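You operate a simulated robot arm through the tools that you are given. There is no shell and no other tool. Be economical: measure what you need, move in short steps, check, and stop when the job is done.

You run a simulated robot arm. Do the job below in one go: nothing can be reset, and whatever is moved stays where it is left.

Task
Pour the rice from the white cup into the small box and seat its lid.
Fine: nearly all of it; stand the cup back; the clips stay open.

It is judged by the outcome, as a careful person would: the job done as asked, and still so three seconds after it is handed in. It fails if anything else is knocked over, pushed out of place, dropped, spilled or broken. Lids that push on must go on centred and level and be pressed home; caps that screw on are set level and turned clockwise until they are tight.

Robot
A 7-joint arm with a two-finger parallel gripper, fixed in place. Base frame: the origin is at the foot of the arm, x ahead of it, y to its left, z up; the work surface is at about z = 920. Lengths are in mm, angles in degrees, forces in N, time in s.
With the tool pointing down near the work surface it reaches from about 240 to 680 mm from the base axis. Its first joint turns from -66.0 to 66.0 degrees. Payload 2.4 kg.
Tool frame: the origin (TCP) lies between the finger pads and is the grasp point; the fingertips stand 30 mm ahead of it; z points along the fingers, y is the line along which they close. Largest opening 94 mm; finger width 28, thickness 10; the body of the gripper, 50 by 96 mm, starts 55 mm behind the TCP.
Orientation is that of the tool frame in the base frame, as [roll, pitch, yaw] about the fixed x, y, z axes, in that order (R = Rz(yaw) Ry(pitch) Rx(roll)). With the fingers straight down and closing along the base's y, the tool's x points along the base's -x, its y along +y and its z along -z.

Tools
- The arm moves only by the tool nudge_tool. Its argument "rows" is a list of rows, each an object (a shift or turn left out is 0, a gripper value left out holds the last) with "delta_pos": the shift along the tool's x, y, z in mm, a list of three; "delta_rot": the turn, a rotation vector about the tool's x, y, z in degrees, a list of three; "hand": the opening, from 0 (shut) to 1 (fully open). In form: [{"delta_pos": [x, y, z], "delta_rot": [ax, ay, az], "hand": hand}, ...]. A call has 1 to 8 rows; each row shifts and turns the commanded pose from where the row before left it, along the tool's axes as they then stand. Each row takes 0.2 s and may step no farther than 50 mm and 8.6 degrees from the row before; otherwise, or with a gripper value out of range, the whole call is refused. A pose out of reach is approached as far as the arm can. The call stops where the force on the tool passes 40 N (or 10 N more than at its start, if that is more) or the arm is blocked; 0.2 s more then pass. Each finger travels about 153 mm/s and halts on what it meets, pressing with about 21 N; the grip force reading is that of the motor and also rises with nothing between the fingers. The clock runs only during rows and for 0.2 s after the last one: add rows that do not move to give the fingers time. The reply holds the time, the measured pose of the TCP, the force on the tool along the base axes, the opening and the grip force, in the units named above and with some noise, with the torque about the TCP (base axes, N m) and any sound that the robot's microphone picked up.
- Cameras (640 x 400 px; columns grow to the right, rows downward): "scene" is fixed at [42.2, 482.5, 1441.5]; the picture's right is [-0.68, -0.73, 0.00], its down [-0.45, 0.42, -0.79] and it looks along [0.57, -0.54, -0.62] (base axes); focal length 290 px, centre (320, 200). "wrist" rides on the gripper at [76, 14, -102] in the tool frame; the picture's right is [-0.18, 0.98, 0.00], its down [-0.75, -0.14, -0.64] and it looks along [-0.63, -0.12, 0.77] (tool axes); focal length 243 px, centre (320, 200).
- grab_frame(camera): a new picture of that camera. It takes no simulated time.
- measure_at(camera, pixels): for up to 12 pixels [column, row] of the newest picture of that camera ("zoom" is the newest enlarged one), the place [x, y, z] in the base frame of the surface seen there, good to about 2 mm. It takes no simulated time.
- inspect(camera, box): a new picture of the part [left, top, right, bottom] of that camera's present view, enlarged. It takes no simulated time.
- finish_job(): hands the job in; it is judged then, once.

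Keep the steps short. Do not move on a guess: measure, check each grasp and each placing, and mend mistakes. In all there are 80 turns and 46 pictures (those below and enlarged ones count). Leave the gripper open and the arm clear of the work at the hand-in unless told otherwise, and finish with a single line.

The tools are called by a JSON object that holds its "api" and its "payload". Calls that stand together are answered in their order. nudge_tool: Moves the arm, as the interface text tells. Its arguments: {"type":"object","properties":{"rows":{"type":"array"}},"required":["rows"]} The other tools are called the same way: grab_frame (camera) takes a picture; measure_at (camera, pixels) gives the place of the surface under pixels of a picture; inspect (camera, box) takes an enlarged picture of a part of a camera's view; finish_job () hands the job in.

At the start:

```text
time_s: 0.0
eef_pos: [368.7, 176.5, 1250.5]
ee_rot: [-180.0, 0.1, 179.9]
ft_force: [0.3, -0.6, -0.1]
moment: [-0.02, -0.02, -0.02]
gripper_width: 94.1
finger_force: 0.0
```

scene: 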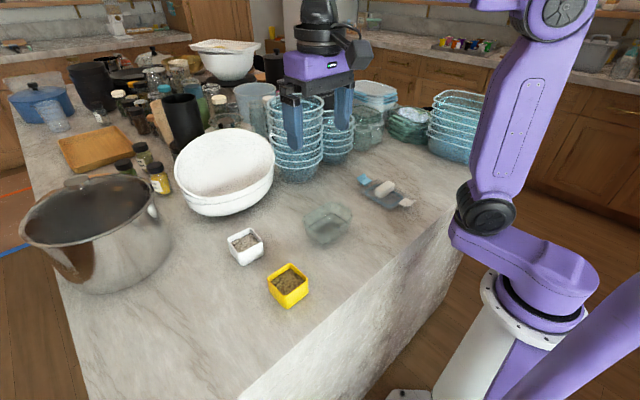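
wrist: 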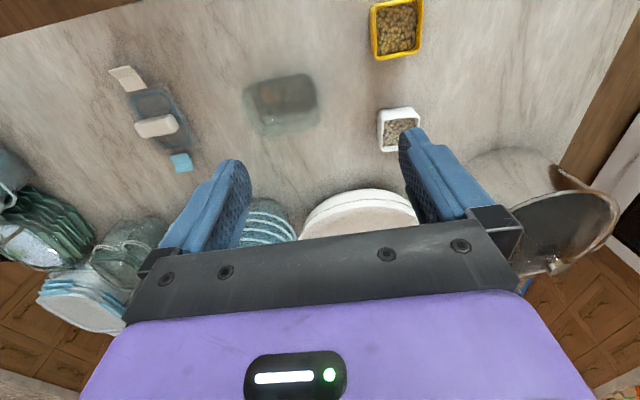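

I see a white cup with grains (scene 244,246), a yellow cup (288,285), a glass box (327,222) and something lid-like (385,192). I'll enlarge these to identify the parts.

{"api": "inspect", "payload": {"camera": "scene", "box": [210, 160, 430, 310]}}

{"api": "inspect", "payload": {"camera": "wrist", "box": [90, 0, 440, 200]}}

```text
2.67 times, centred on (320, 235) of scene
```

zoom: 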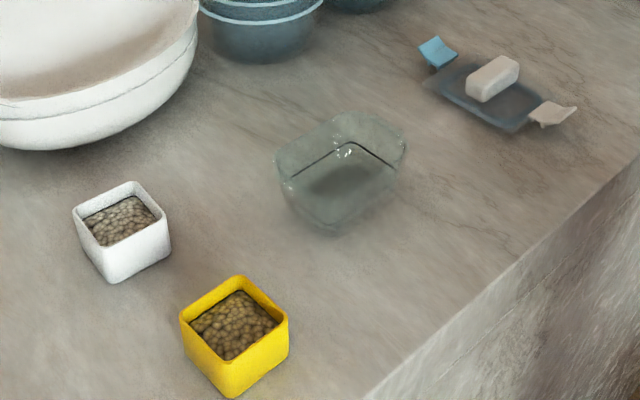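

```text
1.83 times, centred on (265, 100) of wrist
```

zoom: 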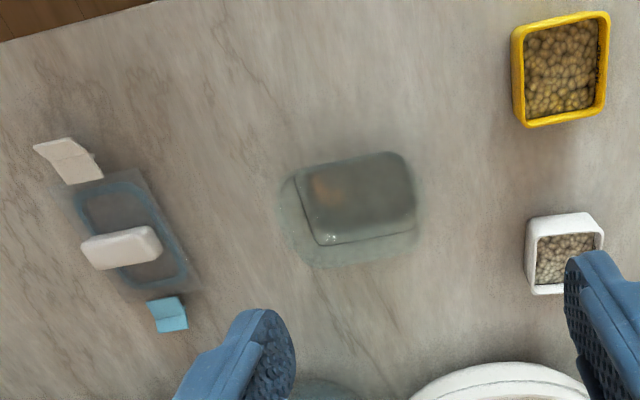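

The lid lies flat with a white handle and two hinged clips, blue and white. I'll measure the cup, box and lid now.

{"api": "measure_at", "payload": {"camera": "zoom", "pixels": [[532, 220], [590, 214], [602, 245], [532, 290], [565, 250], [296, 180], [388, 154], [418, 232], [318, 266], [350, 200], [280, 215], [450, 180]]}}

{"api": "measure_at", "payload": {"camera": "zoom", "pixels": [[85, 240], [155, 232], [92, 266], [158, 255], [120, 240], [75, 190], [140, 170], [200, 285], [130, 295], [68, 160], [168, 313], [120, 210]]}}

{"api": "inspect", "payload": {"camera": "scene", "box": [280, 160, 420, 255]}}

```text
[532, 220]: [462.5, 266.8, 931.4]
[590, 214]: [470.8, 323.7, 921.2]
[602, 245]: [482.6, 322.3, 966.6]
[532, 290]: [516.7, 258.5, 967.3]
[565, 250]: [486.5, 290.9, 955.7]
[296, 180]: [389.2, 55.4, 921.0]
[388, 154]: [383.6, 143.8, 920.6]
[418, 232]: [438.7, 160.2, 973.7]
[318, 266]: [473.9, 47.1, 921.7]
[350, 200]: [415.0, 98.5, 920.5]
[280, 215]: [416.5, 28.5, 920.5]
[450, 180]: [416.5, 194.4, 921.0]
```

```text
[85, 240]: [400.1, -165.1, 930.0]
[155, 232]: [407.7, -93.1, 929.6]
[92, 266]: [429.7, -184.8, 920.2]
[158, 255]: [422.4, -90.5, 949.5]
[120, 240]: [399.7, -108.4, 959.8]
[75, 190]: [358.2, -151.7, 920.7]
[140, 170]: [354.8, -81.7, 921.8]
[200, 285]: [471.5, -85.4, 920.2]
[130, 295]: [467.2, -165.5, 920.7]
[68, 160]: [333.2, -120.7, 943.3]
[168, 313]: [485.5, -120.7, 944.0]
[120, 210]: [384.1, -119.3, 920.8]
```

```text
4.21 times, centred on (350, 208) of scene
```

zoom: 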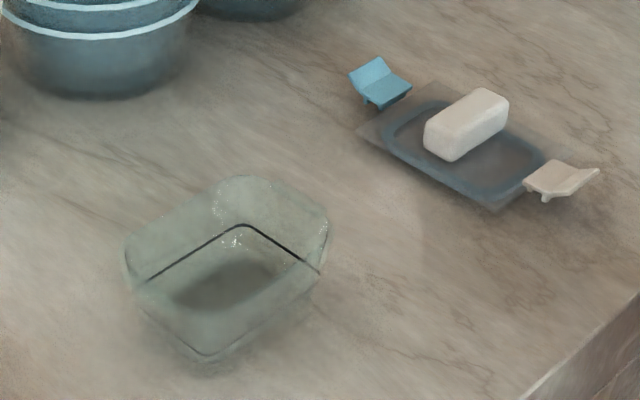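

Now the box rim and lid from the scene zoom.

{"api": "measure_at", "payload": {"camera": "zoom", "pixels": [[127, 255], [215, 182], [250, 178], [326, 230], [320, 272], [205, 355], [145, 283], [242, 226], [170, 320], [270, 310], [180, 215], [290, 200]]}}

{"api": "measure_at", "payload": {"camera": "zoom", "pixels": [[428, 130], [483, 92], [504, 103], [450, 150], [465, 115], [432, 84], [360, 132], [495, 210], [375, 75], [590, 172], [540, 185], [395, 90]]}}

```text
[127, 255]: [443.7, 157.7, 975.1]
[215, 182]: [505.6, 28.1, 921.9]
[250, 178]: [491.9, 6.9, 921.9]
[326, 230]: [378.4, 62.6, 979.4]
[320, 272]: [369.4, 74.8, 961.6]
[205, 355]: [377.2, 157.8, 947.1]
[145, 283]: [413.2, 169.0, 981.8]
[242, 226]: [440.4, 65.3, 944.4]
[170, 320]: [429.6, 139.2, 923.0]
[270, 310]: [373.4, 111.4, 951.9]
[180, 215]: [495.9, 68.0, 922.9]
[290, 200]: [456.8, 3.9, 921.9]
```

```text
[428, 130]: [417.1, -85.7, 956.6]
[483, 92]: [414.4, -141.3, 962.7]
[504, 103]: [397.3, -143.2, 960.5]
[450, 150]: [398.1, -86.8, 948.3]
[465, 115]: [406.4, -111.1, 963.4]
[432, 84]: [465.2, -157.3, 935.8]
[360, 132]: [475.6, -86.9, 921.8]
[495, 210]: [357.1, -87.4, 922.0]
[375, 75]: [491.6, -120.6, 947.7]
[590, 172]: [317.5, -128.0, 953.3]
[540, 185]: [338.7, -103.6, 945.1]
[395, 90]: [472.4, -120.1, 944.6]
```

I'd like a closer near-vertical view. First I'll check how far away and how tall the surrounding bowls are.

{"api": "measure_at", "payload": {"camera": "scene", "pixels": [[318, 100], [300, 180], [345, 100], [272, 160], [225, 150], [240, 210], [370, 120], [330, 150], [160, 180], [405, 140], [455, 95], [244, 200]]}}

{"api": "nudge_tool", "payload": {"rows": [{"delta_pos": [-20, -25, 33]}, {"delta_pos": [-20, -25, 33]}, {"delta_pos": [-20, -25, 34]}, {}]}}

{"api": "grab_frame", "payload": {"camera": "wrist"}}

```text
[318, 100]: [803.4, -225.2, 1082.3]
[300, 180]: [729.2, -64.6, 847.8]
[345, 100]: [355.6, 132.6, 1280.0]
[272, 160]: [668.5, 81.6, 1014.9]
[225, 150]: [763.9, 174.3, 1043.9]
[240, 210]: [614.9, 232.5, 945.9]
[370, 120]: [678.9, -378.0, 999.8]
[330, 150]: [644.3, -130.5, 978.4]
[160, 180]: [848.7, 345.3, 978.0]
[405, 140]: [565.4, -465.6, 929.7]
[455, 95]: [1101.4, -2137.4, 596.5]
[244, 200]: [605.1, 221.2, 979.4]
```

```text
time_s: 1.0
eef_pos: [431.0, 100.2, 1150.3]
ee_rot: [180.0, 0.0, 179.9]
ft_force: [0.7, 0.1, -0.3]
moment: [0.02, -0.02, 0.05]
gripper_width: 94.0
finger_force: 0.1
```

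```text
40 pictures are left
```

wrist: 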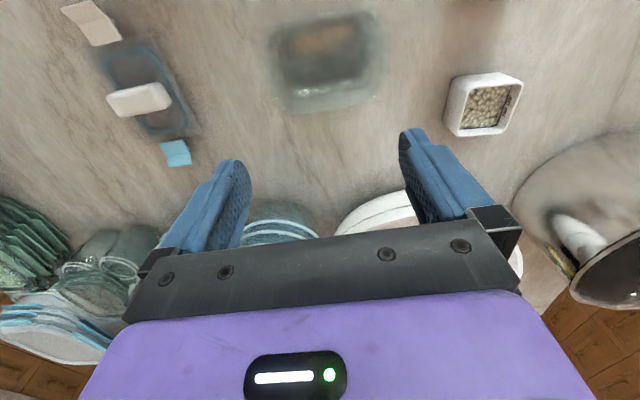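

Clearer view. Enlarging the box (325,60).

{"api": "inspect", "payload": {"camera": "wrist", "box": [240, 0, 410, 125]}}

```text
3.20 times, centred on (325, 62) of wrist
```

zoom: 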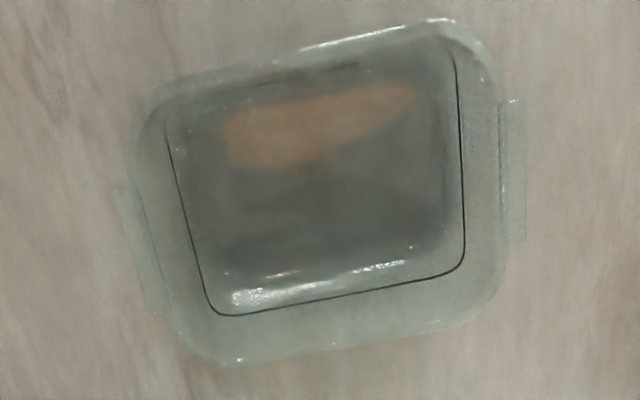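

The outer rim and the two clip lugs (left and right) are visible. Measuring them.

{"api": "measure_at", "payload": {"camera": "zoom", "pixels": [[135, 130], [160, 90], [300, 52], [440, 22], [495, 80], [500, 260], [470, 310], [340, 344], [225, 362], [175, 315], [517, 170], [135, 250]]}}

{"api": "measure_at", "payload": {"camera": "zoom", "pixels": [[480, 150], [482, 200], [150, 190], [165, 270], [300, 325], [400, 305], [250, 80], [390, 50], [505, 110], [510, 235], [125, 195], [155, 308]]}}

```text
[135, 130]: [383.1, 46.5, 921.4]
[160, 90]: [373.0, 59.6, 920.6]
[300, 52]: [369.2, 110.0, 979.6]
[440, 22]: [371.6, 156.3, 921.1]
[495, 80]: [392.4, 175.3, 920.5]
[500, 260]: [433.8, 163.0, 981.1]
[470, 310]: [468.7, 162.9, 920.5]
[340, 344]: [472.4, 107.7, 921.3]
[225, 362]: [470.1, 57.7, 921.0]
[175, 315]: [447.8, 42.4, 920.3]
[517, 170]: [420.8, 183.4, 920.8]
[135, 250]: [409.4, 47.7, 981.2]
```

```text
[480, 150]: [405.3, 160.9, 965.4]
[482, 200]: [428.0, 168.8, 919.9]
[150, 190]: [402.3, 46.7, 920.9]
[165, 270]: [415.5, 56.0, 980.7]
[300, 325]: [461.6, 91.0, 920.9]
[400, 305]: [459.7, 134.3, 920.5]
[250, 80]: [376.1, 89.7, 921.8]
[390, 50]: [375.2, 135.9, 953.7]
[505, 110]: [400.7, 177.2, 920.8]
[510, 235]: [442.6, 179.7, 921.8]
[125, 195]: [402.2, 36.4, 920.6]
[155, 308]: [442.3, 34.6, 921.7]
```

Box rim works out to x 369–451, y 56–164, z≈982, centre (410,110), square to the base axes, with lugs at the y ends. Next the cup, then the lid.

{"api": "inspect", "payload": {"camera": "wrist", "box": [425, 60, 545, 150]}}

{"api": "measure_at", "payload": {"camera": "wrist", "pixels": [[456, 79], [515, 75], [522, 85], [505, 132], [455, 133], [448, 120], [485, 105], [449, 105], [517, 105], [485, 77], [480, 133], [453, 90]]}}

```text
4.44 times, centred on (485, 105) of wrist
```

zoom: 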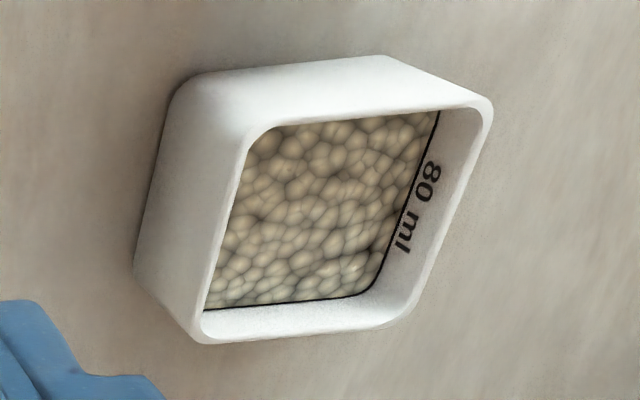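

```text
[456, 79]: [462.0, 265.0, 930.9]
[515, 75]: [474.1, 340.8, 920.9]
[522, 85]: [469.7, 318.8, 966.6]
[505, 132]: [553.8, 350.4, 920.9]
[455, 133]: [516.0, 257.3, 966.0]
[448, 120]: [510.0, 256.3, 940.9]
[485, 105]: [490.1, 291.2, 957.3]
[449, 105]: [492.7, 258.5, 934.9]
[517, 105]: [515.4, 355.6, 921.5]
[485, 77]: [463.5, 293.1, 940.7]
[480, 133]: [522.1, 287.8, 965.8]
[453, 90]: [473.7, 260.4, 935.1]
```

{"api": "measure_at", "payload": {"camera": "zoom", "pixels": [[255, 125], [350, 106], [460, 98], [487, 112], [455, 200], [415, 300], [385, 325], [300, 333], [210, 338], [205, 325], [225, 240], [240, 160]]}}

{"api": "measure_at", "payload": {"camera": "wrist", "pixels": [[108, 98], [140, 83], [168, 85], [172, 105], [140, 115], [115, 118], [140, 98], [98, 55], [150, 42], [200, 130], [155, 137], [110, 75]]}}

{"api": "inspect", "payload": {"camera": "wrist", "box": [50, 0, 220, 170]}}

```text
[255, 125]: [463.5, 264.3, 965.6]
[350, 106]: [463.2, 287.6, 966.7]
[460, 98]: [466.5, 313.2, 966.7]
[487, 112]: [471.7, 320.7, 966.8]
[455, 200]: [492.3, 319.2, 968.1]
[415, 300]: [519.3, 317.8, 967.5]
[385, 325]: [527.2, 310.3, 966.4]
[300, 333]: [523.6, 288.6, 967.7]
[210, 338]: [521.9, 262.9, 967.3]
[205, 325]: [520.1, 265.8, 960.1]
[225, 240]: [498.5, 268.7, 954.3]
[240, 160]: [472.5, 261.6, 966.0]
```

```text
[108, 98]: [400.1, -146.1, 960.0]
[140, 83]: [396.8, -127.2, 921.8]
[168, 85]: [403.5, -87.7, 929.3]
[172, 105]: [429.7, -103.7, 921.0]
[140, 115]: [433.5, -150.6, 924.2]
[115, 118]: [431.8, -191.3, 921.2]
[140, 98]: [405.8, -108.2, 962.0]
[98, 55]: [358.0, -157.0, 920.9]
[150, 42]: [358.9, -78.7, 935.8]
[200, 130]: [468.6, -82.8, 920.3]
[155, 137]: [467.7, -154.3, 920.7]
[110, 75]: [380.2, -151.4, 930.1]
```

```text
2.35 times, centred on (135, 85) of wrist
```

zoom: 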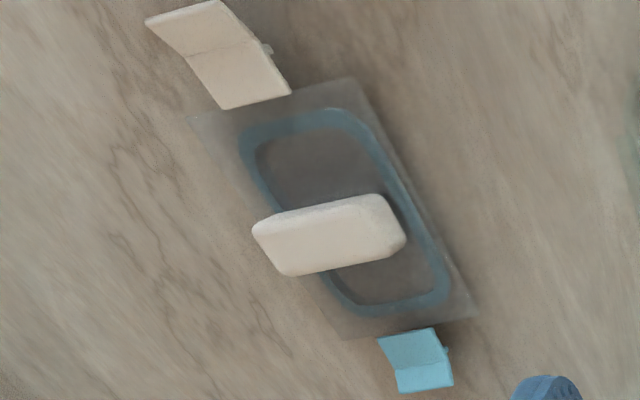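

Cup rim: x 463–524, y 257–321, z 967. Lid handle: along y, about 18 wide at x≈408. I'll check how close the white bowl comes to the cup and get the lid corners.

{"api": "measure_at", "payload": {"camera": "zoom", "pixels": [[195, 118], [352, 80], [475, 315], [345, 338], [255, 235], [375, 197], [404, 240], [290, 275], [330, 235], [350, 112], [440, 300], [345, 305]]}}

{"api": "measure_at", "payload": {"camera": "scene", "pixels": [[195, 208], [215, 214], [232, 213], [265, 200], [180, 190], [272, 180], [288, 285], [267, 275], [308, 290], [288, 265]]}}

```text
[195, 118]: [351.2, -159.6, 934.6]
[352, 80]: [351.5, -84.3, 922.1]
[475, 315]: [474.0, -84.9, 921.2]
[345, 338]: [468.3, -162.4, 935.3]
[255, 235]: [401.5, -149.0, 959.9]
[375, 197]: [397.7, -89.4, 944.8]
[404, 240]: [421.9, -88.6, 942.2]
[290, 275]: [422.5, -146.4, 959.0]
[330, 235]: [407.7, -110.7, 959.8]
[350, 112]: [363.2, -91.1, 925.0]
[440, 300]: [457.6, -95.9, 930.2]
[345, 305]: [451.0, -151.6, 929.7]
```

```text
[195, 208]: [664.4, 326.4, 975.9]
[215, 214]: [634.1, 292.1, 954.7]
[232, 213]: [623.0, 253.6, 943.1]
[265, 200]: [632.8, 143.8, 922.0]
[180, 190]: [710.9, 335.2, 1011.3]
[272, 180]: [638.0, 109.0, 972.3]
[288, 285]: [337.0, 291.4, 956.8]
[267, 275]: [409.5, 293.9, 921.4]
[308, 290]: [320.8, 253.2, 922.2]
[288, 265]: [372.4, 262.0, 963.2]
```

The white bowl starts at x≈605, so it is clear. Plan: side-grasp the cup from −y, tool pointing +y and about 32° down, with fingers on its x faces. That lets me pour by rolling. First I turn the tool 90° about its axis, high up.

{"api": "nudge_tool", "payload": {"rows": [{"delta_rot": [0, 0, 8.5]}, {"delta_rot": [0, 0, 8.5]}, {"delta_rot": [0, 0, 8.5]}, {"delta_rot": [0, 0, 8.5]}, {"delta_rot": [0, 0, 8.5]}, {"delta_rot": [0, 0, 8.5]}, {"delta_rot": [0, 0, 8.5]}, {"delta_rot": [0, 0, 8.5]}]}}

{"api": "nudge_tool", "payload": {"rows": [{"delta_rot": [0, 0, 8.5]}, {"delta_rot": [0, 0, 8.5]}, {"delta_rot": [0, 0, 5]}, {"delta_rot": [0, 8.5, 0]}, {"delta_rot": [0, 8.5, 0]}, {"delta_rot": [0, 8.5, 0]}, {}]}}

```text
time_s: 2.8
eef_pos: [428.5, 101.7, 1150.7]
ee_rot: [180.0, 0.1, 111.8]
ft_force: [-0.3, 0.8, -0.5]
moment: [-0.01, 0.01, -0.01]
gripper_width: 93.8
finger_force: 0.1
```

```text
time_s: 4.4
eef_pos: [428.8, 102.5, 1150.0]
ee_rot: [179.9, -25.5, 90.0]
ft_force: [-0.1, -0.2, 0.8]
moment: [-0.03, -0.01, 0.01]
gripper_width: 94.0
finger_force: 0.0
```

Working well. I'll tilt on to 58° from vertical.

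{"api": "nudge_tool", "payload": {"rows": [{"delta_rot": [0, 8.5, 0]}, {"delta_rot": [0, 8.5, 0]}, {"delta_rot": [0, 8.5, 0]}, {"delta_rot": [0, 7, 0]}, {}]}}

```text
time_s: 5.6
eef_pos: [428.7, 100.2, 1150.7]
ee_rot: [180.0, -58.1, 90.0]
ft_force: [0.5, 0.4, -0.3]
moment: [-0.01, -0.02, 0.0]
gripper_width: 94.2
finger_force: 0.1
```

Now to the pre-grasp point (494,199,1000), 90 mm short of the cup.

{"api": "nudge_tool", "payload": {"rows": [{"delta_pos": [-15.1, 13.1, 32.7]}, {"delta_pos": [-15.1, 13.1, 32.7]}, {"delta_pos": [-15.1, 13.1, 32.7]}, {"delta_pos": [-15.1, 13.1, 32.7]}, {"delta_pos": [-15.1, 13.1, 32.7]}, {}]}}

{"api": "grab_frame", "payload": {"camera": "wrist"}}

{"api": "grab_frame", "payload": {"camera": "scene"}}

```text
time_s: 7.0
eef_pos: [495.6, 199.2, 999.4]
ee_rot: [179.9, -58.0, 90.1]
ft_force: [0.7, 1.5, 0.1]
moment: [0.0, -0.03, 0.0]
gripper_width: 94.1
finger_force: 0.0
```

```text
36 pictures are left
```

wrist: 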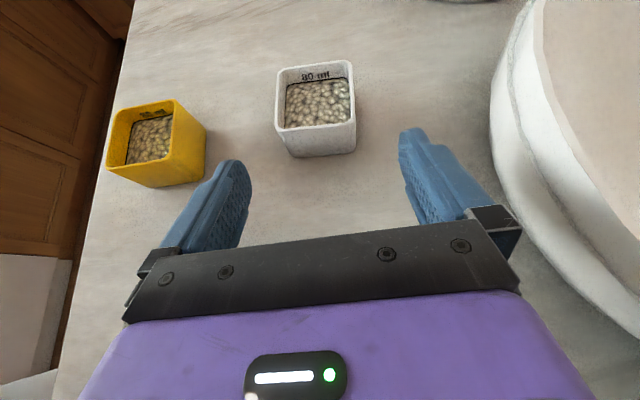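

```text
35 pictures are left
```

scene: 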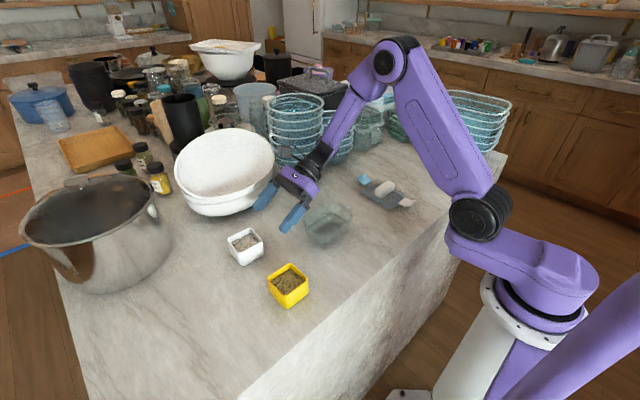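

The cup (317,105) sits between the fingers. I'll check centring and bowl clearance.

{"api": "measure_at", "payload": {"camera": "wrist", "pixels": [[278, 95], [353, 85], [283, 135], [354, 128], [495, 130], [515, 190], [560, 240], [315, 140], [355, 110], [300, 69]]}}

```text
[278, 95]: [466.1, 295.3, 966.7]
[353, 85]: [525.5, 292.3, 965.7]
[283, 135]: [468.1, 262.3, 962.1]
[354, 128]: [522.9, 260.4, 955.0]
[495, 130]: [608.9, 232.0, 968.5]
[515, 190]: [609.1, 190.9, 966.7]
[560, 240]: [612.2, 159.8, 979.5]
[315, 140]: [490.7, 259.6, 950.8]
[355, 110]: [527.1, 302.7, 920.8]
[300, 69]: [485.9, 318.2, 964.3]
```

Cup centre x≈495, well centred; bowl at 609 is clear. I'll advance 89 mm along the fingers.

{"api": "nudge_tool", "payload": {"rows": [{"delta_pos": [0, 0, 30]}, {"delta_pos": [0, 0, 30]}, {"delta_pos": [0, 0, 20]}, {"delta_pos": [0, 0, 9]}, {}]}}

{"api": "grab_frame", "payload": {"camera": "wrist"}}

```text
time_s: 8.2
eef_pos: [495.5, 275.8, 952.3]
ee_rot: [180.0, -58.0, 90.1]
ft_force: [0.1, -0.2, 0.0]
moment: [-0.02, 0.02, 0.01]
gripper_width: 93.9
finger_force: 0.0
```

```text
34 pictures are left
```

wrist: 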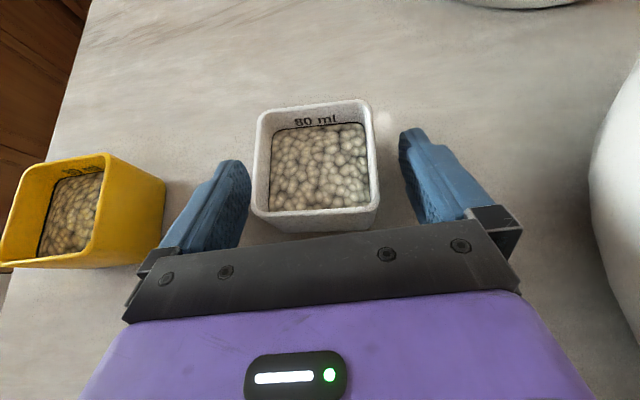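

Cup lies between the pads with no contact. Closing the fingers.

{"api": "nudge_tool", "payload": {"rows": [{"hand": 0.72}, {"hand": 0.6}, {"hand": 0.4}, {"hand": 0.4}]}}

```text
time_s: 9.2
eef_pos: [494.2, 277.2, 953.7]
ee_rot: [180.0, -58.0, 90.0]
ft_force: [0.1, 0.5, 0.4]
moment: [-0.01, 0.06, -0.05]
gripper_width: 66.6
finger_force: 21.1
```

Gripped (66.6 mm, 21 N). I'll lift 30 mm straight up and check.

{"api": "nudge_tool", "payload": {"rows": [{"delta_pos": [8.5, 0, -5.3]}, {"delta_pos": [17, 0, -10.6]}, {}]}}

{"api": "grab_frame", "payload": {"camera": "wrist"}}

```text
time_s: 10.0
eef_pos: [495.4, 275.7, 982.8]
ee_rot: [-180.0, -58.0, 90.0]
ft_force: [-0.6, -0.3, -1.2]
moment: [0.02, 0.0, 0.02]
gripper_width: 66.6
finger_force: 21.0
```

```text
33 pictures are left
```

wrist: 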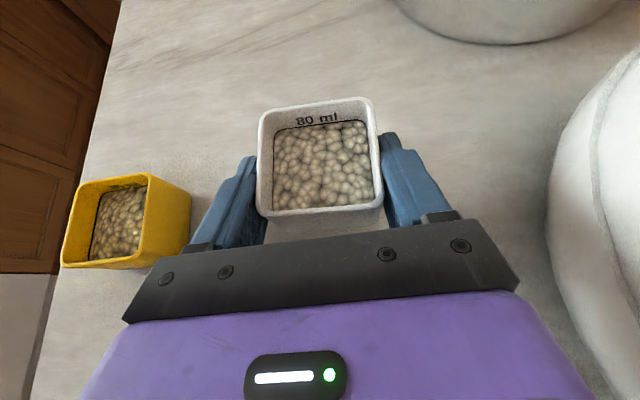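

Cup held level. Raising to z≈1065, then carrying to beside the box centre.

{"api": "nudge_tool", "payload": {"rows": [{"delta_pos": [17.4, 0, -10.9]}, {"delta_pos": [17.4, 0, -10.9]}, {"delta_pos": [17.4, 0, -10.9]}, {"delta_pos": [17.4, 0, -10.9]}, {}]}}

{"api": "nudge_tool", "payload": {"rows": [{"delta_pos": [-8, -4, -13]}, {"delta_pos": [-16.2, -7.5, -26]}, {"delta_pos": [-16.2, -7.5, -26]}, {"delta_pos": [-16.2, -7.5, -26]}, {"delta_pos": [-16.2, -7.5, -26]}, {"delta_pos": [-16.2, -7.5, -26]}, {"delta_pos": [-8.4, -3.5, -12.8]}, {}]}}

{"api": "grab_frame", "payload": {"camera": "scene"}}

```text
time_s: 11.2
eef_pos: [495.7, 274.5, 1064.5]
ee_rot: [180.0, -58.0, 89.9]
ft_force: [1.3, -0.4, -1.2]
moment: [-0.02, -0.02, 0.0]
gripper_width: 66.2
finger_force: 21.3
```

```text
time_s: 13.0
eef_pos: [448.9, 90.2, 1066.2]
ee_rot: [-180.0, -58.1, 90.0]
ft_force: [-0.1, 0.0, -0.8]
moment: [-0.03, 0.04, 0.03]
gripper_width: 66.3
finger_force: 21.0
```

```text
32 pictures are left
```

scene: 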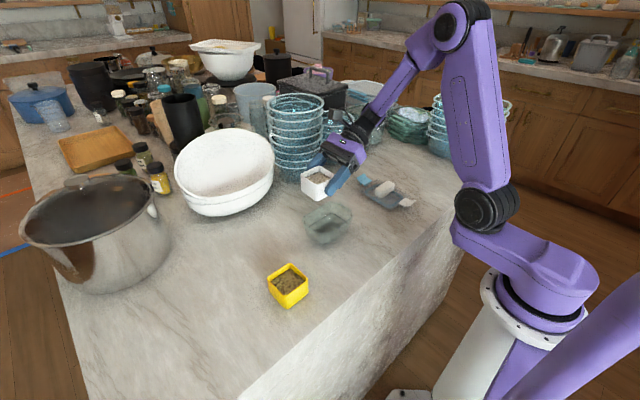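

The cup is level beside and above the box. First tilt: 42° toward −x, about the base y axis.

{"api": "nudge_tool", "payload": {"rows": [{"delta_rot": [-4.5, 0, -7.21]}, {"delta_rot": [-4.5, 0, -7.21]}, {"delta_rot": [-4.5, 0, -7.21]}, {"delta_rot": [-4.5, 0, -7.21]}, {}]}}

{"api": "inspect", "payload": {"camera": "scene", "box": [260, 130, 420, 260]}}

{"api": "grab_frame", "payload": {"camera": "wrist"}}

```text
time_s: 14.2
eef_pos: [449.9, 91.3, 1065.6]
ee_rot: [128.2, -44.5, 131.9]
ft_force: [0.2, -0.1, -0.7]
moment: [-0.03, 0.01, 0.0]
gripper_width: 66.1
finger_force: 21.2
```

```text
3.08 times, centred on (340, 195) of scene
```

zoom: 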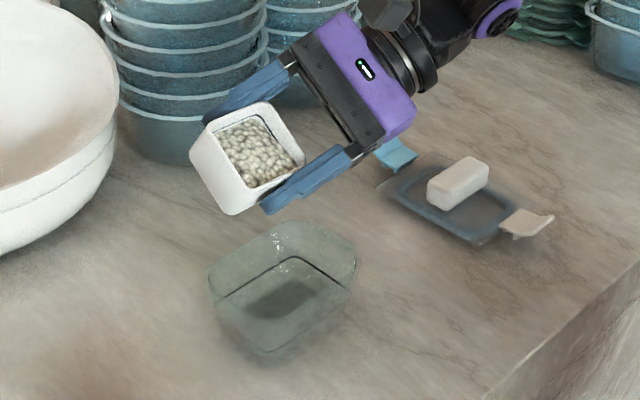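

```text
30 pictures are left
```

wrist: 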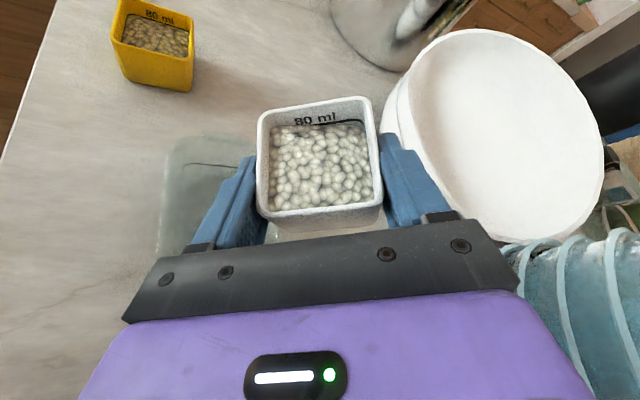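

Rice now reaches the lip; the lip is at about x=416, over the box centre. Tilting slowly another 12°.

{"api": "nudge_tool", "payload": {"rows": [{"delta_rot": [-1.59, 0, -2.54]}, {"delta_rot": [-1.59, 0, -2.54]}, {"delta_rot": [-1.59, 0, -2.54]}, {"delta_rot": [-1.59, 0, -2.54]}, {}]}}

{"api": "inspect", "payload": {"camera": "scene", "box": [260, 130, 420, 260]}}

```text
time_s: 15.4
eef_pos: [447.7, 91.1, 1065.1]
ee_rot: [117.1, -36.1, 139.0]
ft_force: [0.6, -0.2, -1.8]
moment: [-0.03, 0.03, -0.01]
gripper_width: 65.7
finger_force: 20.9
```

```text
3.08 times, centred on (340, 195) of scene
```

zoom: 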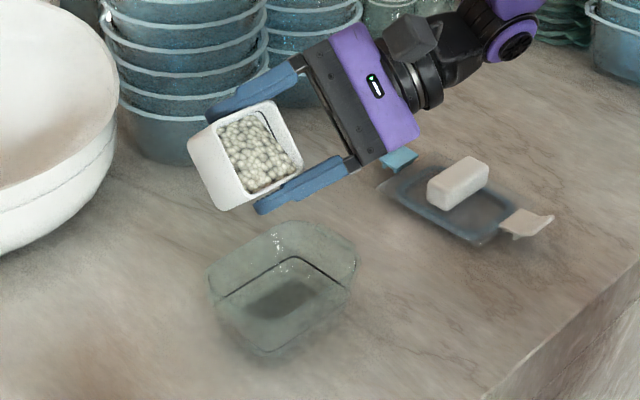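

No flow yet at 46°. Another 12° slowly.

{"api": "nudge_tool", "payload": {"rows": [{"delta_rot": [-1.59, 0, -2.54]}, {"delta_rot": [-1.59, 0, -2.54]}, {"delta_rot": [-1.59, 0, -2.54]}, {"delta_rot": [-1.59, 0, -2.54]}, {}]}}

{"api": "inspect", "payload": {"camera": "scene", "box": [260, 130, 420, 260]}}

```text
time_s: 16.6
eef_pos: [447.7, 91.3, 1065.2]
ee_rot: [108.4, -26.7, 143.6]
ft_force: [0.8, -0.2, -1.0]
moment: [-0.02, 0.01, 0.01]
gripper_width: 66.1
finger_force: 21.3
```

```text
3.08 times, centred on (340, 195) of scene
```

zoom: 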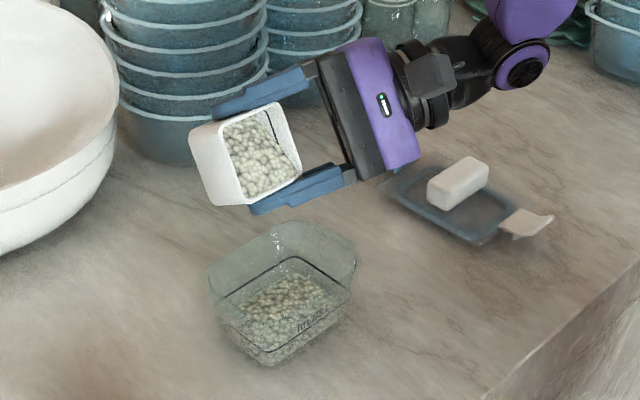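

Rice is falling into the box with no spill. I'll go on tilting while drifting −x to keep the lip over the centre.

{"api": "nudge_tool", "payload": {"rows": [{"delta_pos": [1.5, -0.5, -0.9], "delta_rot": [-2.12, 0, -3.39]}, {"delta_pos": [1.5, -0.5, -0.9], "delta_rot": [-2.12, 0, -3.39]}, {"delta_pos": [1.5, -0.5, -0.9], "delta_rot": [-2.12, 0, -3.39]}, {"delta_pos": [1.5, -0.5, -0.9], "delta_rot": [-2.12, 0, -3.39]}, {"delta_pos": [1.5, -0.5, -0.9], "delta_rot": [-2.12, 0, -3.39]}, {"delta_pos": [1.5, -0.5, -0.9], "delta_rot": [-2.12, 0, -3.39]}, {"delta_pos": [1.5, -0.5, -0.9], "delta_rot": [-2.12, 0, -3.39]}, {}]}}

{"api": "inspect", "payload": {"camera": "scene", "box": [260, 130, 420, 260]}}

```text
time_s: 18.4
eef_pos: [434.1, 90.9, 1064.9]
ee_rot: [92.1, -3.4, 148.0]
ft_force: [0.2, 0.8, -0.8]
moment: [-0.03, 0.02, 0.01]
gripper_width: 65.9
finger_force: 21.1
```

```text
3.08 times, centred on (340, 195) of scene
```

zoom: 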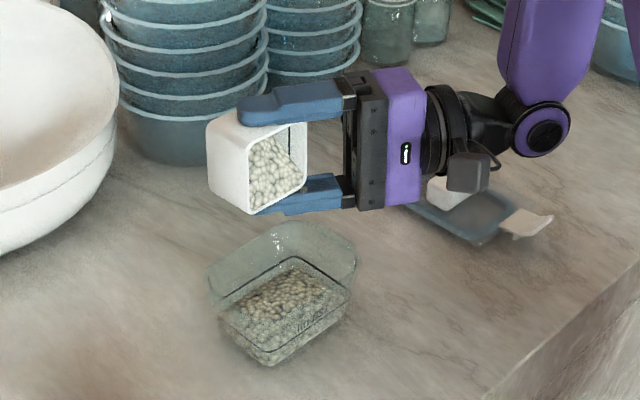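

At 86° about two-thirds is out and everything looks clean. Going on to about 118°.

{"api": "nudge_tool", "payload": {"rows": [{"delta_pos": [1.7, 0.5, -1.1], "delta_rot": [-2.12, 0, -3.39]}, {"delta_pos": [1.7, 0.5, -1.1], "delta_rot": [-2.12, 0, -3.39]}, {"delta_pos": [1.7, 0.5, -1.1], "delta_rot": [-2.12, 0, -3.39]}, {"delta_pos": [1.7, 0.5, -1.1], "delta_rot": [-2.12, 0, -3.39]}, {"delta_pos": [1.7, 0.5, -1.1], "delta_rot": [-2.12, 0, -3.39]}, {"delta_pos": [1.7, 0.5, -1.1], "delta_rot": [-2.12, 0, -3.39]}, {"delta_pos": [1.7, 0.5, -1.1], "delta_rot": [-2.12, 0, -3.39]}, {"delta_pos": [1.7, 0.5, -1.1], "delta_rot": [-2.12, 0, -3.39]}]}}

{"api": "inspect", "payload": {"camera": "scene", "box": [260, 130, 420, 260]}}

{"api": "grab_frame", "payload": {"camera": "wrist"}}

```text
time_s: 20.2
eef_pos: [417.9, 90.3, 1067.1]
ee_rot: [74.2, 23.5, 144.8]
ft_force: [0.3, -0.4, -0.2]
moment: [-0.01, 0.04, 0.0]
gripper_width: 65.9
finger_force: 21.4
```

```text
3.08 times, centred on (340, 195) of scene
```

zoom: 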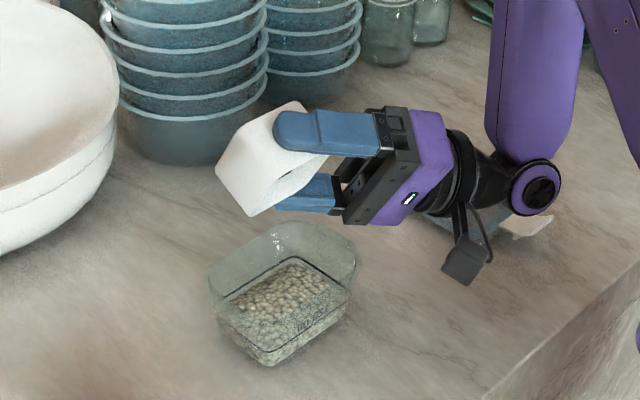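

```text
25 pictures are left
```

wrist: 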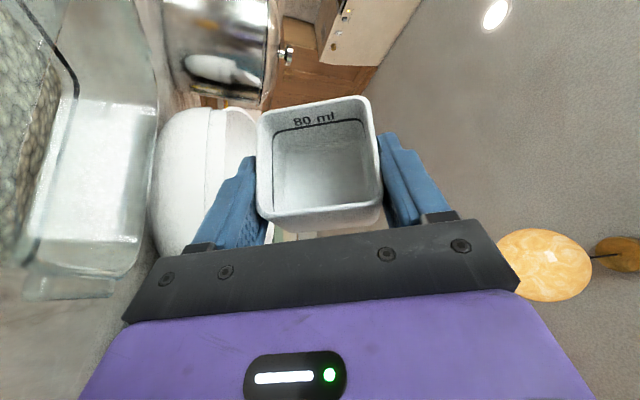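

The wrist view shows an empty cup. Rotating it back upright in place.

{"api": "nudge_tool", "payload": {"rows": [{"delta_rot": [4.5, 0, 7.21]}, {"delta_rot": [4.5, 0, 7.21]}, {"delta_rot": [4.5, 0, 7.21]}, {"delta_rot": [4.5, 0, 7.21]}, {"delta_rot": [4.5, 0, 7.21]}, {"delta_rot": [4.5, 0, 7.21]}, {"delta_rot": [4.5, 0, 7.21]}, {}]}}

{"api": "nudge_tool", "payload": {"rows": [{"delta_rot": [4.5, 0, 7.21]}, {"delta_rot": [4.5, 0, 7.21]}, {"delta_rot": [4.5, 0, 7.21]}, {"delta_rot": [4.5, 0, 7.21]}, {"delta_rot": [4.5, 0, 7.21]}, {"delta_rot": [4.5, 0, 7.21]}, {"delta_rot": [3.97, 0, 6.36]}, {}]}}

```text
time_s: 22.0
eef_pos: [419.7, 91.1, 1067.2]
ee_rot: [108.0, -26.4, 143.7]
ft_force: [0.0, 0.2, -0.8]
moment: [0.0, 0.03, -0.01]
gripper_width: 65.9
finger_force: 21.3
```

```text
time_s: 23.8
eef_pos: [418.4, 91.9, 1066.0]
ee_rot: [-179.8, -58.1, 89.8]
ft_force: [0.2, 1.0, -1.5]
moment: [-0.02, 0.0, 0.03]
gripper_width: 66.0
finger_force: 21.1
```

Upright again. Carrying the cup back above its place (495,276).

{"api": "nudge_tool", "payload": {"rows": [{"delta_pos": [16.3, 12.8, 26.1]}, {"delta_pos": [16.3, 12.8, 26.1]}, {"delta_pos": [16.3, 12.8, 26.1]}, {"delta_pos": [16.3, 12.8, 26.1]}, {"delta_pos": [16.3, 12.8, 26.1]}, {"delta_pos": [16.3, 12.8, 26.1]}, {}, {}]}}

{"api": "grab_frame", "payload": {"camera": "wrist"}}

```text
time_s: 25.6
eef_pos: [499.9, 277.0, 1064.9]
ee_rot: [-179.9, -58.1, 89.9]
ft_force: [0.6, -0.1, -0.5]
moment: [0.01, -0.02, -0.01]
gripper_width: 65.6
finger_force: 21.2
```

```text
24 pictures are left
```

wrist: 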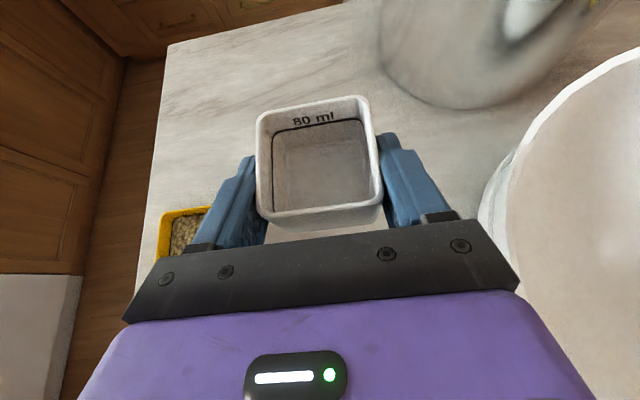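

Cup empty and unslipped. Lowering 95 mm with −4 mm x correction, then checking.

{"api": "nudge_tool", "payload": {"rows": [{"delta_pos": [-20, -4, 12.5]}, {"delta_pos": [-20, 0, 12.5]}, {"delta_pos": [-20, 0, 12.5]}, {"delta_pos": [-20.6, 0, 12.9]}, {}]}}

```text
time_s: 26.8
eef_pos: [495.0, 275.3, 971.8]
ee_rot: [-180.0, -58.1, 90.0]
ft_force: [0.1, 0.2, 0.0]
moment: [-0.05, 0.01, 0.01]
gripper_width: 66.0
finger_force: 21.3
```

18 mm to go: 16 mm down, then fine steps.

{"api": "nudge_tool", "payload": {"rows": [{"delta_pos": [-8.5, 0, 5.3]}, {"delta_pos": [-5, 0, 3.2]}, {}, {}]}}

{"api": "nudge_tool", "payload": {"rows": [{"delta_pos": [-0.85, 0, 0.53]}, {"delta_pos": [-0.85, 0, 0.53]}, {}, {}]}}

```text
time_s: 27.8
eef_pos: [491.3, 276.9, 956.2]
ee_rot: [-179.9, -58.1, 89.9]
ft_force: [0.4, -0.5, 0.2]
moment: [0.05, 0.0, 0.01]
gripper_width: 65.7
finger_force: 20.5
```

```text
time_s: 28.8
eef_pos: [492.4, 277.7, 955.0]
ee_rot: [180.0, -58.1, 89.9]
ft_force: [-0.1, -0.7, -0.3]
moment: [-0.04, -0.02, -0.02]
gripper_width: 65.8
finger_force: 20.8
```

No contact yet; continuing in 1 mm steps.

{"api": "nudge_tool", "payload": {"rows": [{"delta_pos": [-0.85, 0, 0.53]}, {}, {}]}}

{"api": "inspect", "payload": {"camera": "scene", "box": [200, 210, 290, 280]}}

```text
time_s: 29.6
eef_pos: [492.8, 277.0, 953.8]
ee_rot: [179.9, -58.0, 90.0]
ft_force: [-0.2, -0.3, 6.5]
moment: [-0.1, 0.23, 0.04]
gripper_width: 65.8
finger_force: 20.9
```

```text
5.71 times, centred on (245, 245) of scene
```

zoom: 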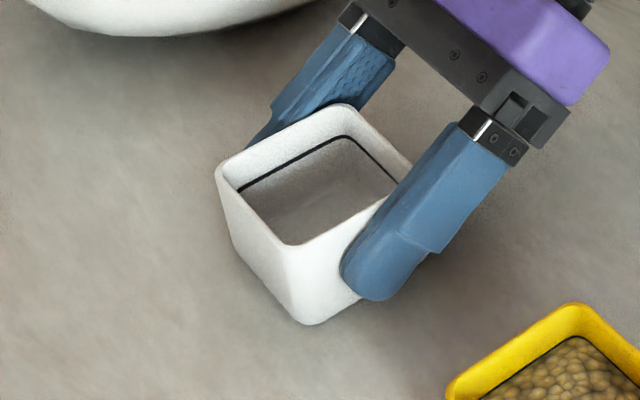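

Contact (6.5 N up): the cup stands on the table. Opening gently.

{"api": "nudge_tool", "payload": {"rows": [{"hand": 0.75}, {"hand": 0.9}, {"hand": 1.0}, {}]}}

{"api": "grab_frame", "payload": {"camera": "wrist"}}

```text
time_s: 30.6
eef_pos: [492.3, 275.4, 952.9]
ee_rot: [-179.9, -58.1, 89.9]
ft_force: [0.7, 0.0, -0.2]
moment: [-0.02, -0.03, 0.01]
gripper_width: 94.0
finger_force: 0.1
```

```text
22 pictures are left
```

wrist: 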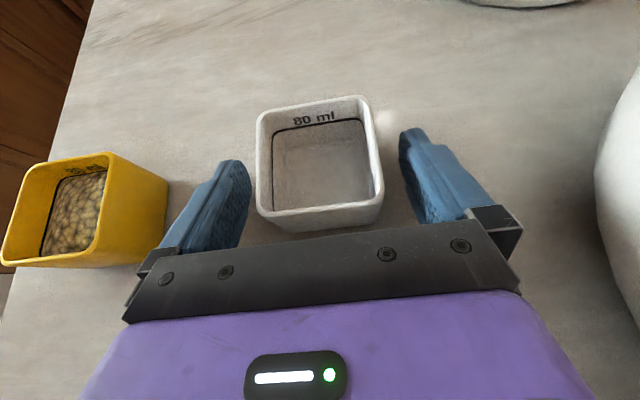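

Released, cup standing. Backing off along the fingers, then raising.

{"api": "nudge_tool", "payload": {"rows": [{"delta_pos": [0, 0, -30]}, {"delta_pos": [0, 0, -30]}, {"delta_pos": [0, 0, -40]}, {"delta_pos": [34, 0, -21]}, {"delta_pos": [34, 0, -21]}, {"delta_pos": [34, 0, -21]}, {"delta_pos": [0, 0, 0], "delta_rot": [0, -8.5, 0]}, {"delta_rot": [0, -8.5, 0]}]}}

{"api": "nudge_tool", "payload": {"rows": [{"delta_rot": [0, -8.5, 0]}, {"delta_rot": [0, -8.5, 0]}, {"delta_rot": [0, -8.5, 0]}, {"delta_rot": [0, -8.5, 0]}, {"delta_rot": [0, -7, 0]}, {}]}}

```text
time_s: 32.4
eef_pos: [492.4, 189.6, 1127.7]
ee_rot: [-179.8, -41.0, 89.9]
ft_force: [-0.3, 0.0, 0.0]
moment: [-0.04, 0.03, 0.01]
gripper_width: 93.9
finger_force: 0.2
```

```text
time_s: 33.8
eef_pos: [492.9, 192.8, 1126.0]
ee_rot: [-179.9, 0.0, 90.0]
ft_force: [-0.4, -0.1, 0.7]
moment: [-0.02, 0.01, 0.0]
gripper_width: 93.9
finger_force: 0.2
```

Tool vertical, closing along x, which suits the handle. Moving above the lid (410,−118,1060).

{"api": "nudge_tool", "payload": {"rows": [{"delta_pos": [-38.9, -10.4, 8.2]}, {"delta_pos": [-38.9, -10.4, 8.2]}, {"delta_pos": [-38.9, -10.4, 8.2]}, {"delta_pos": [-38.9, -10.4, 8.2]}, {"delta_pos": [-38.9, -10.4, 8.2]}, {"delta_pos": [-38.9, -10.4, 8.2]}, {"delta_pos": [-38.9, -10.4, 8.2]}, {"delta_pos": [-38.9, -10.4, 8.2]}]}}

{"api": "grab_frame", "payload": {"camera": "wrist"}}

```text
time_s: 35.6
eef_pos: [410.9, -121.5, 1057.0]
ee_rot: [-179.9, -0.1, 90.0]
ft_force: [0.2, 0.9, -0.2]
moment: [0.01, 0.01, 0.04]
gripper_width: 94.2
finger_force: 0.1
```

```text
21 pictures are left
```

wrist: 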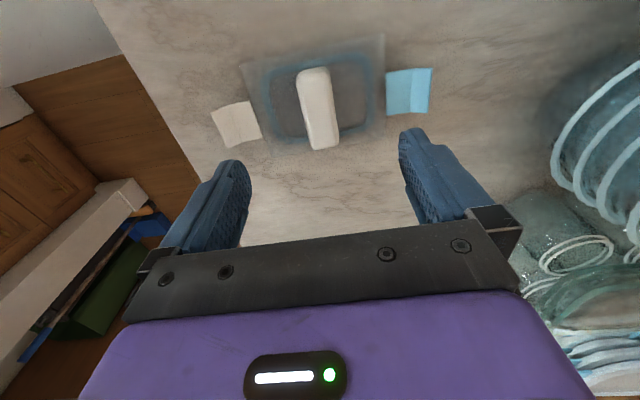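

The handle is seen at (319,107) between the fingers. Enlarging to measure the lid precisely.

{"api": "inspect", "payload": {"camera": "wrist", "box": [200, 20, 440, 170]}}

```text
2.67 times, centred on (320, 95) of wrist
```

zoom: 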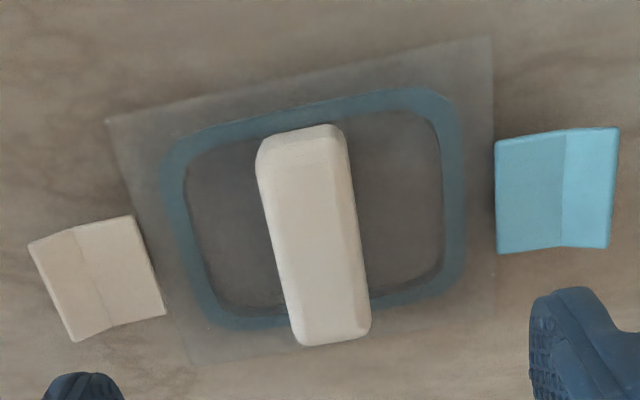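

{"api": "measure_at", "payload": {"camera": "zoom", "pixels": [[262, 150], [342, 140], [294, 332], [366, 325], [300, 132], [330, 340], [312, 235], [275, 235], [350, 235], [80, 232], [118, 325], [560, 190]]}}

{"api": "measure_at", "payload": {"camera": "zoom", "pixels": [[108, 122], [490, 38], [190, 362], [492, 320], [138, 218], [164, 315], [497, 145], [500, 252], [32, 245], [612, 130], [607, 247], [72, 340]]}}

```text
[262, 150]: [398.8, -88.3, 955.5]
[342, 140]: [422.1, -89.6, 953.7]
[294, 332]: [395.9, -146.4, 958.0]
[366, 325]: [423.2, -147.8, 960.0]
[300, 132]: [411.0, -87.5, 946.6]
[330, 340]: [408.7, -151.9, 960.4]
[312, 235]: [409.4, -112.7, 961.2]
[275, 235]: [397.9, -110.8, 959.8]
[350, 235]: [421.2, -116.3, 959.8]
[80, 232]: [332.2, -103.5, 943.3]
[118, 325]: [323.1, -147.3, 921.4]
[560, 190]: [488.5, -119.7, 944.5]
```

```text
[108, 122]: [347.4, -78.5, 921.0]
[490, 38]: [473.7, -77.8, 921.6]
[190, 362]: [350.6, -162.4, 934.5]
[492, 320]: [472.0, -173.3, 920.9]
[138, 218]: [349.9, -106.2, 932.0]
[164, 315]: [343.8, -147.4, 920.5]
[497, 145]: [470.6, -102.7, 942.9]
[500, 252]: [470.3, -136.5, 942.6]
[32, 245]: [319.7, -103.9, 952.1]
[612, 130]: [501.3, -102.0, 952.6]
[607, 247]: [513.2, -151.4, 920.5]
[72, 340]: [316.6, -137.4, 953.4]
```

Lid is square: centre (410,−119.7), handle x 397–423, top 961, plate top ~935. Descending so the tips stop at about z=939.

{"api": "nudge_tool", "payload": {"rows": [{"delta_pos": [1.5, -0.5, 30]}, {"delta_pos": [0, 0, 30]}, {"delta_pos": [0, 0, 20]}, {}, {}]}}

{"api": "inspect", "payload": {"camera": "scene", "box": [330, 130, 450, 230]}}

```text
time_s: 36.8
eef_pos: [409.8, -116.7, 979.6]
ee_rot: [180.0, -0.1, 89.9]
ft_force: [-0.1, 0.2, 0.0]
moment: [-0.01, -0.01, 0.02]
gripper_width: 94.2
finger_force: 0.0
```

```text
4.00 times, centred on (390, 180) of scene
```

zoom: 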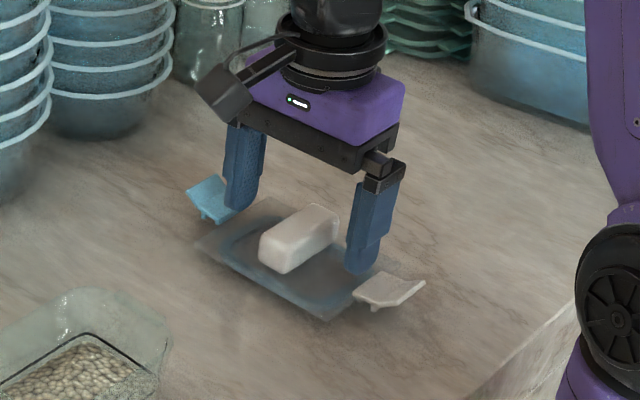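

The open fingers would come near the clips, so I'll narrow to ~52 mm first, then descend the last 11 mm.

{"api": "nudge_tool", "payload": {"rows": [{"hand": 0.55}, {}, {"delta_pos": [0, 0, 6]}, {"delta_pos": [0, 0, 5]}, {}]}}

```text
time_s: 38.0
eef_pos: [407.6, -118.9, 969.1]
ee_rot: [179.9, -0.1, 90.0]
ft_force: [-0.6, -0.2, 1.4]
moment: [0.01, -0.01, -0.01]
gripper_width: 51.7
finger_force: 0.0
```

Positioned, no contact. Closing on the handle.

{"api": "nudge_tool", "payload": {"rows": [{"hand": 0.4}, {"hand": 0.3}, {"hand": 0.1}, {"hand": 0.1}, {}]}}

{"api": "nudge_tool", "payload": {"rows": [{"delta_pos": [0, 0, -10]}, {"delta_pos": [0, 0, -20]}, {"delta_pos": [0, 0, -30]}, {"delta_pos": [0, 0, -40]}, {}]}}

{"api": "grab_frame", "payload": {"camera": "wrist"}}

```text
time_s: 39.2
eef_pos: [408.6, -118.4, 967.2]
ee_rot: [-180.0, 0.0, 90.0]
ft_force: [0.7, -0.8, 1.0]
moment: [0.02, -0.02, -0.01]
gripper_width: 27.5
finger_force: 20.8
```

```text
time_s: 40.4
eef_pos: [412.2, -117.3, 1069.6]
ee_rot: [-180.0, -0.1, 90.0]
ft_force: [0.2, 0.1, -1.1]
moment: [0.01, 0.0, 0.0]
gripper_width: 27.1
finger_force: 21.0
```

```text
18 pictures are left
```

wrist: 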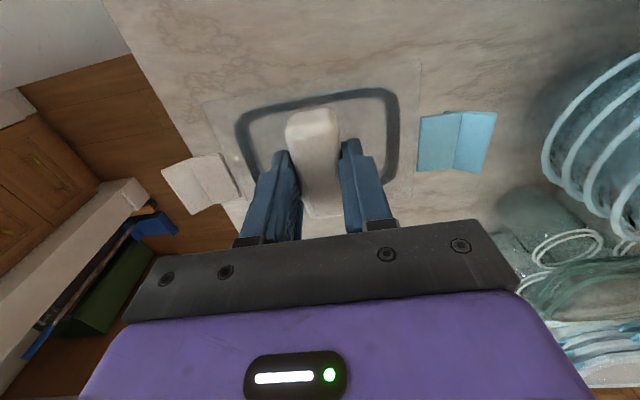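

Lid lifted level. Rotating it −90° about the tool axis so its clips face ±y.

{"api": "nudge_tool", "payload": {"rows": [{"delta_rot": [0, 0, -8.5]}, {"delta_rot": [0, 0, -8.5]}, {"delta_rot": [0, 0, -8.5]}, {"delta_rot": [0, 0, -8.5]}, {"delta_rot": [0, 0, -8.5]}, {"delta_rot": [0, 0, -8.5]}, {"delta_rot": [0, 0, -8.5]}, {"delta_rot": [0, 0, -8.5]}]}}

{"api": "nudge_tool", "payload": {"rows": [{"delta_rot": [0, 0, -8.5]}, {"delta_rot": [0, 0, -8.5]}, {"delta_rot": [0, 0, -5]}, {}, {}]}}

```text
time_s: 42.2
eef_pos: [408.6, -117.6, 1069.3]
ee_rot: [179.9, -0.2, 158.1]
ft_force: [-0.5, -0.4, -0.8]
moment: [-0.01, 0.02, 0.0]
gripper_width: 27.2
finger_force: 21.1
```

```text
time_s: 43.4
eef_pos: [410.1, -118.6, 1068.9]
ee_rot: [179.8, -0.1, -180.0]
ft_force: [-0.3, 0.0, -0.3]
moment: [0.0, -0.01, -0.02]
gripper_width: 27.2
finger_force: 21.1
```

Now +228 mm in y, over the box.

{"api": "nudge_tool", "payload": {"rows": [{"delta_pos": [0, 20, 0]}, {"delta_pos": [0, 40, 0]}, {"delta_pos": [0, 40, 0]}, {"delta_pos": [0, 40, 0]}, {"delta_pos": [0, 40, 0]}, {"delta_pos": [0, 30, 0]}, {"delta_pos": [0, 18, 0]}, {}]}}

{"api": "inspect", "payload": {"camera": "wrist", "box": [160, 30, 480, 230]}}

{"api": "inspect", "payload": {"camera": "scene", "box": [260, 130, 420, 260]}}

```text
time_s: 45.2
eef_pos: [410.1, 109.7, 1067.1]
ee_rot: [179.9, -0.2, 180.0]
ft_force: [-0.2, -0.1, -0.6]
moment: [0.0, 0.0, 0.01]
gripper_width: 27.3
finger_force: 21.3
```

```text
2.00 times, centred on (320, 130) of wrist
```

zoom: 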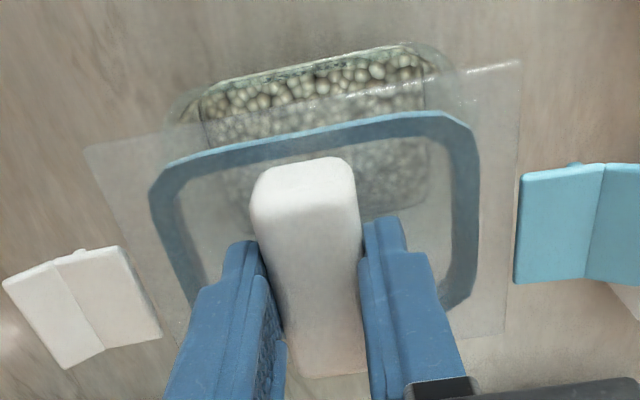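

```text
3.08 times, centred on (340, 195) of scene
```

zoom: 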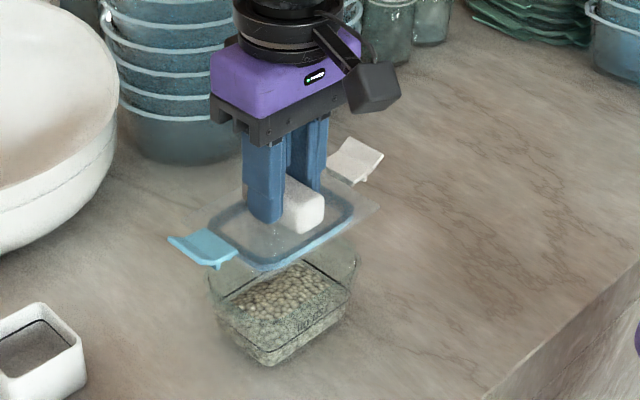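

I'll re-enlarge the wrist view and measure clips and handle against the box centre.

{"api": "inspect", "payload": {"camera": "wrist", "box": [160, 30, 480, 230]}}

{"api": "measure_at", "payload": {"camera": "zoom", "pixels": [[52, 262], [122, 249], [100, 350], [158, 332], [524, 178], [602, 166], [518, 280], [586, 274], [262, 185], [345, 170], [305, 168], [8, 285]]}}

{"api": "measure_at", "payload": {"camera": "zoom", "pixels": [[105, 215], [518, 220], [90, 150], [515, 62], [300, 105], [230, 75], [350, 50], [430, 45], [636, 168], [70, 365], [400, 42], [200, 92]]}}

```text
2.00 times, centred on (320, 130) of wrist
```

zoom: 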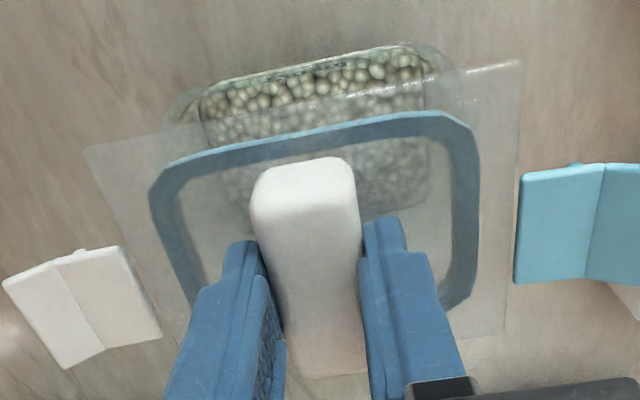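

```text
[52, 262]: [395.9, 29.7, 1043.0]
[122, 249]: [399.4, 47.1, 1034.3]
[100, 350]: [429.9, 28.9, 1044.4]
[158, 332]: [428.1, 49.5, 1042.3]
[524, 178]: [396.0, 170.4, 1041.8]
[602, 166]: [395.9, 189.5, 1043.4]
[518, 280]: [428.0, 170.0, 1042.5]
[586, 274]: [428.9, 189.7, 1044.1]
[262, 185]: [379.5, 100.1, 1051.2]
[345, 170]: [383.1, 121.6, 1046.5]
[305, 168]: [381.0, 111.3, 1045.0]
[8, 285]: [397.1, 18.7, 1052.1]
```

```text
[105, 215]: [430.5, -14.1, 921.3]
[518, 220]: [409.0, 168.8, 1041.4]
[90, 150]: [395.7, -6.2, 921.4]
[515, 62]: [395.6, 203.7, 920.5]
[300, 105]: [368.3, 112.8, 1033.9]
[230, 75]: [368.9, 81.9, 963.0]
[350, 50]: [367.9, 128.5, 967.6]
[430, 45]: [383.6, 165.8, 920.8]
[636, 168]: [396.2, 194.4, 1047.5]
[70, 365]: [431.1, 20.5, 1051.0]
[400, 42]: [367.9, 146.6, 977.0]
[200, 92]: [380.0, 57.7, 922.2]
```

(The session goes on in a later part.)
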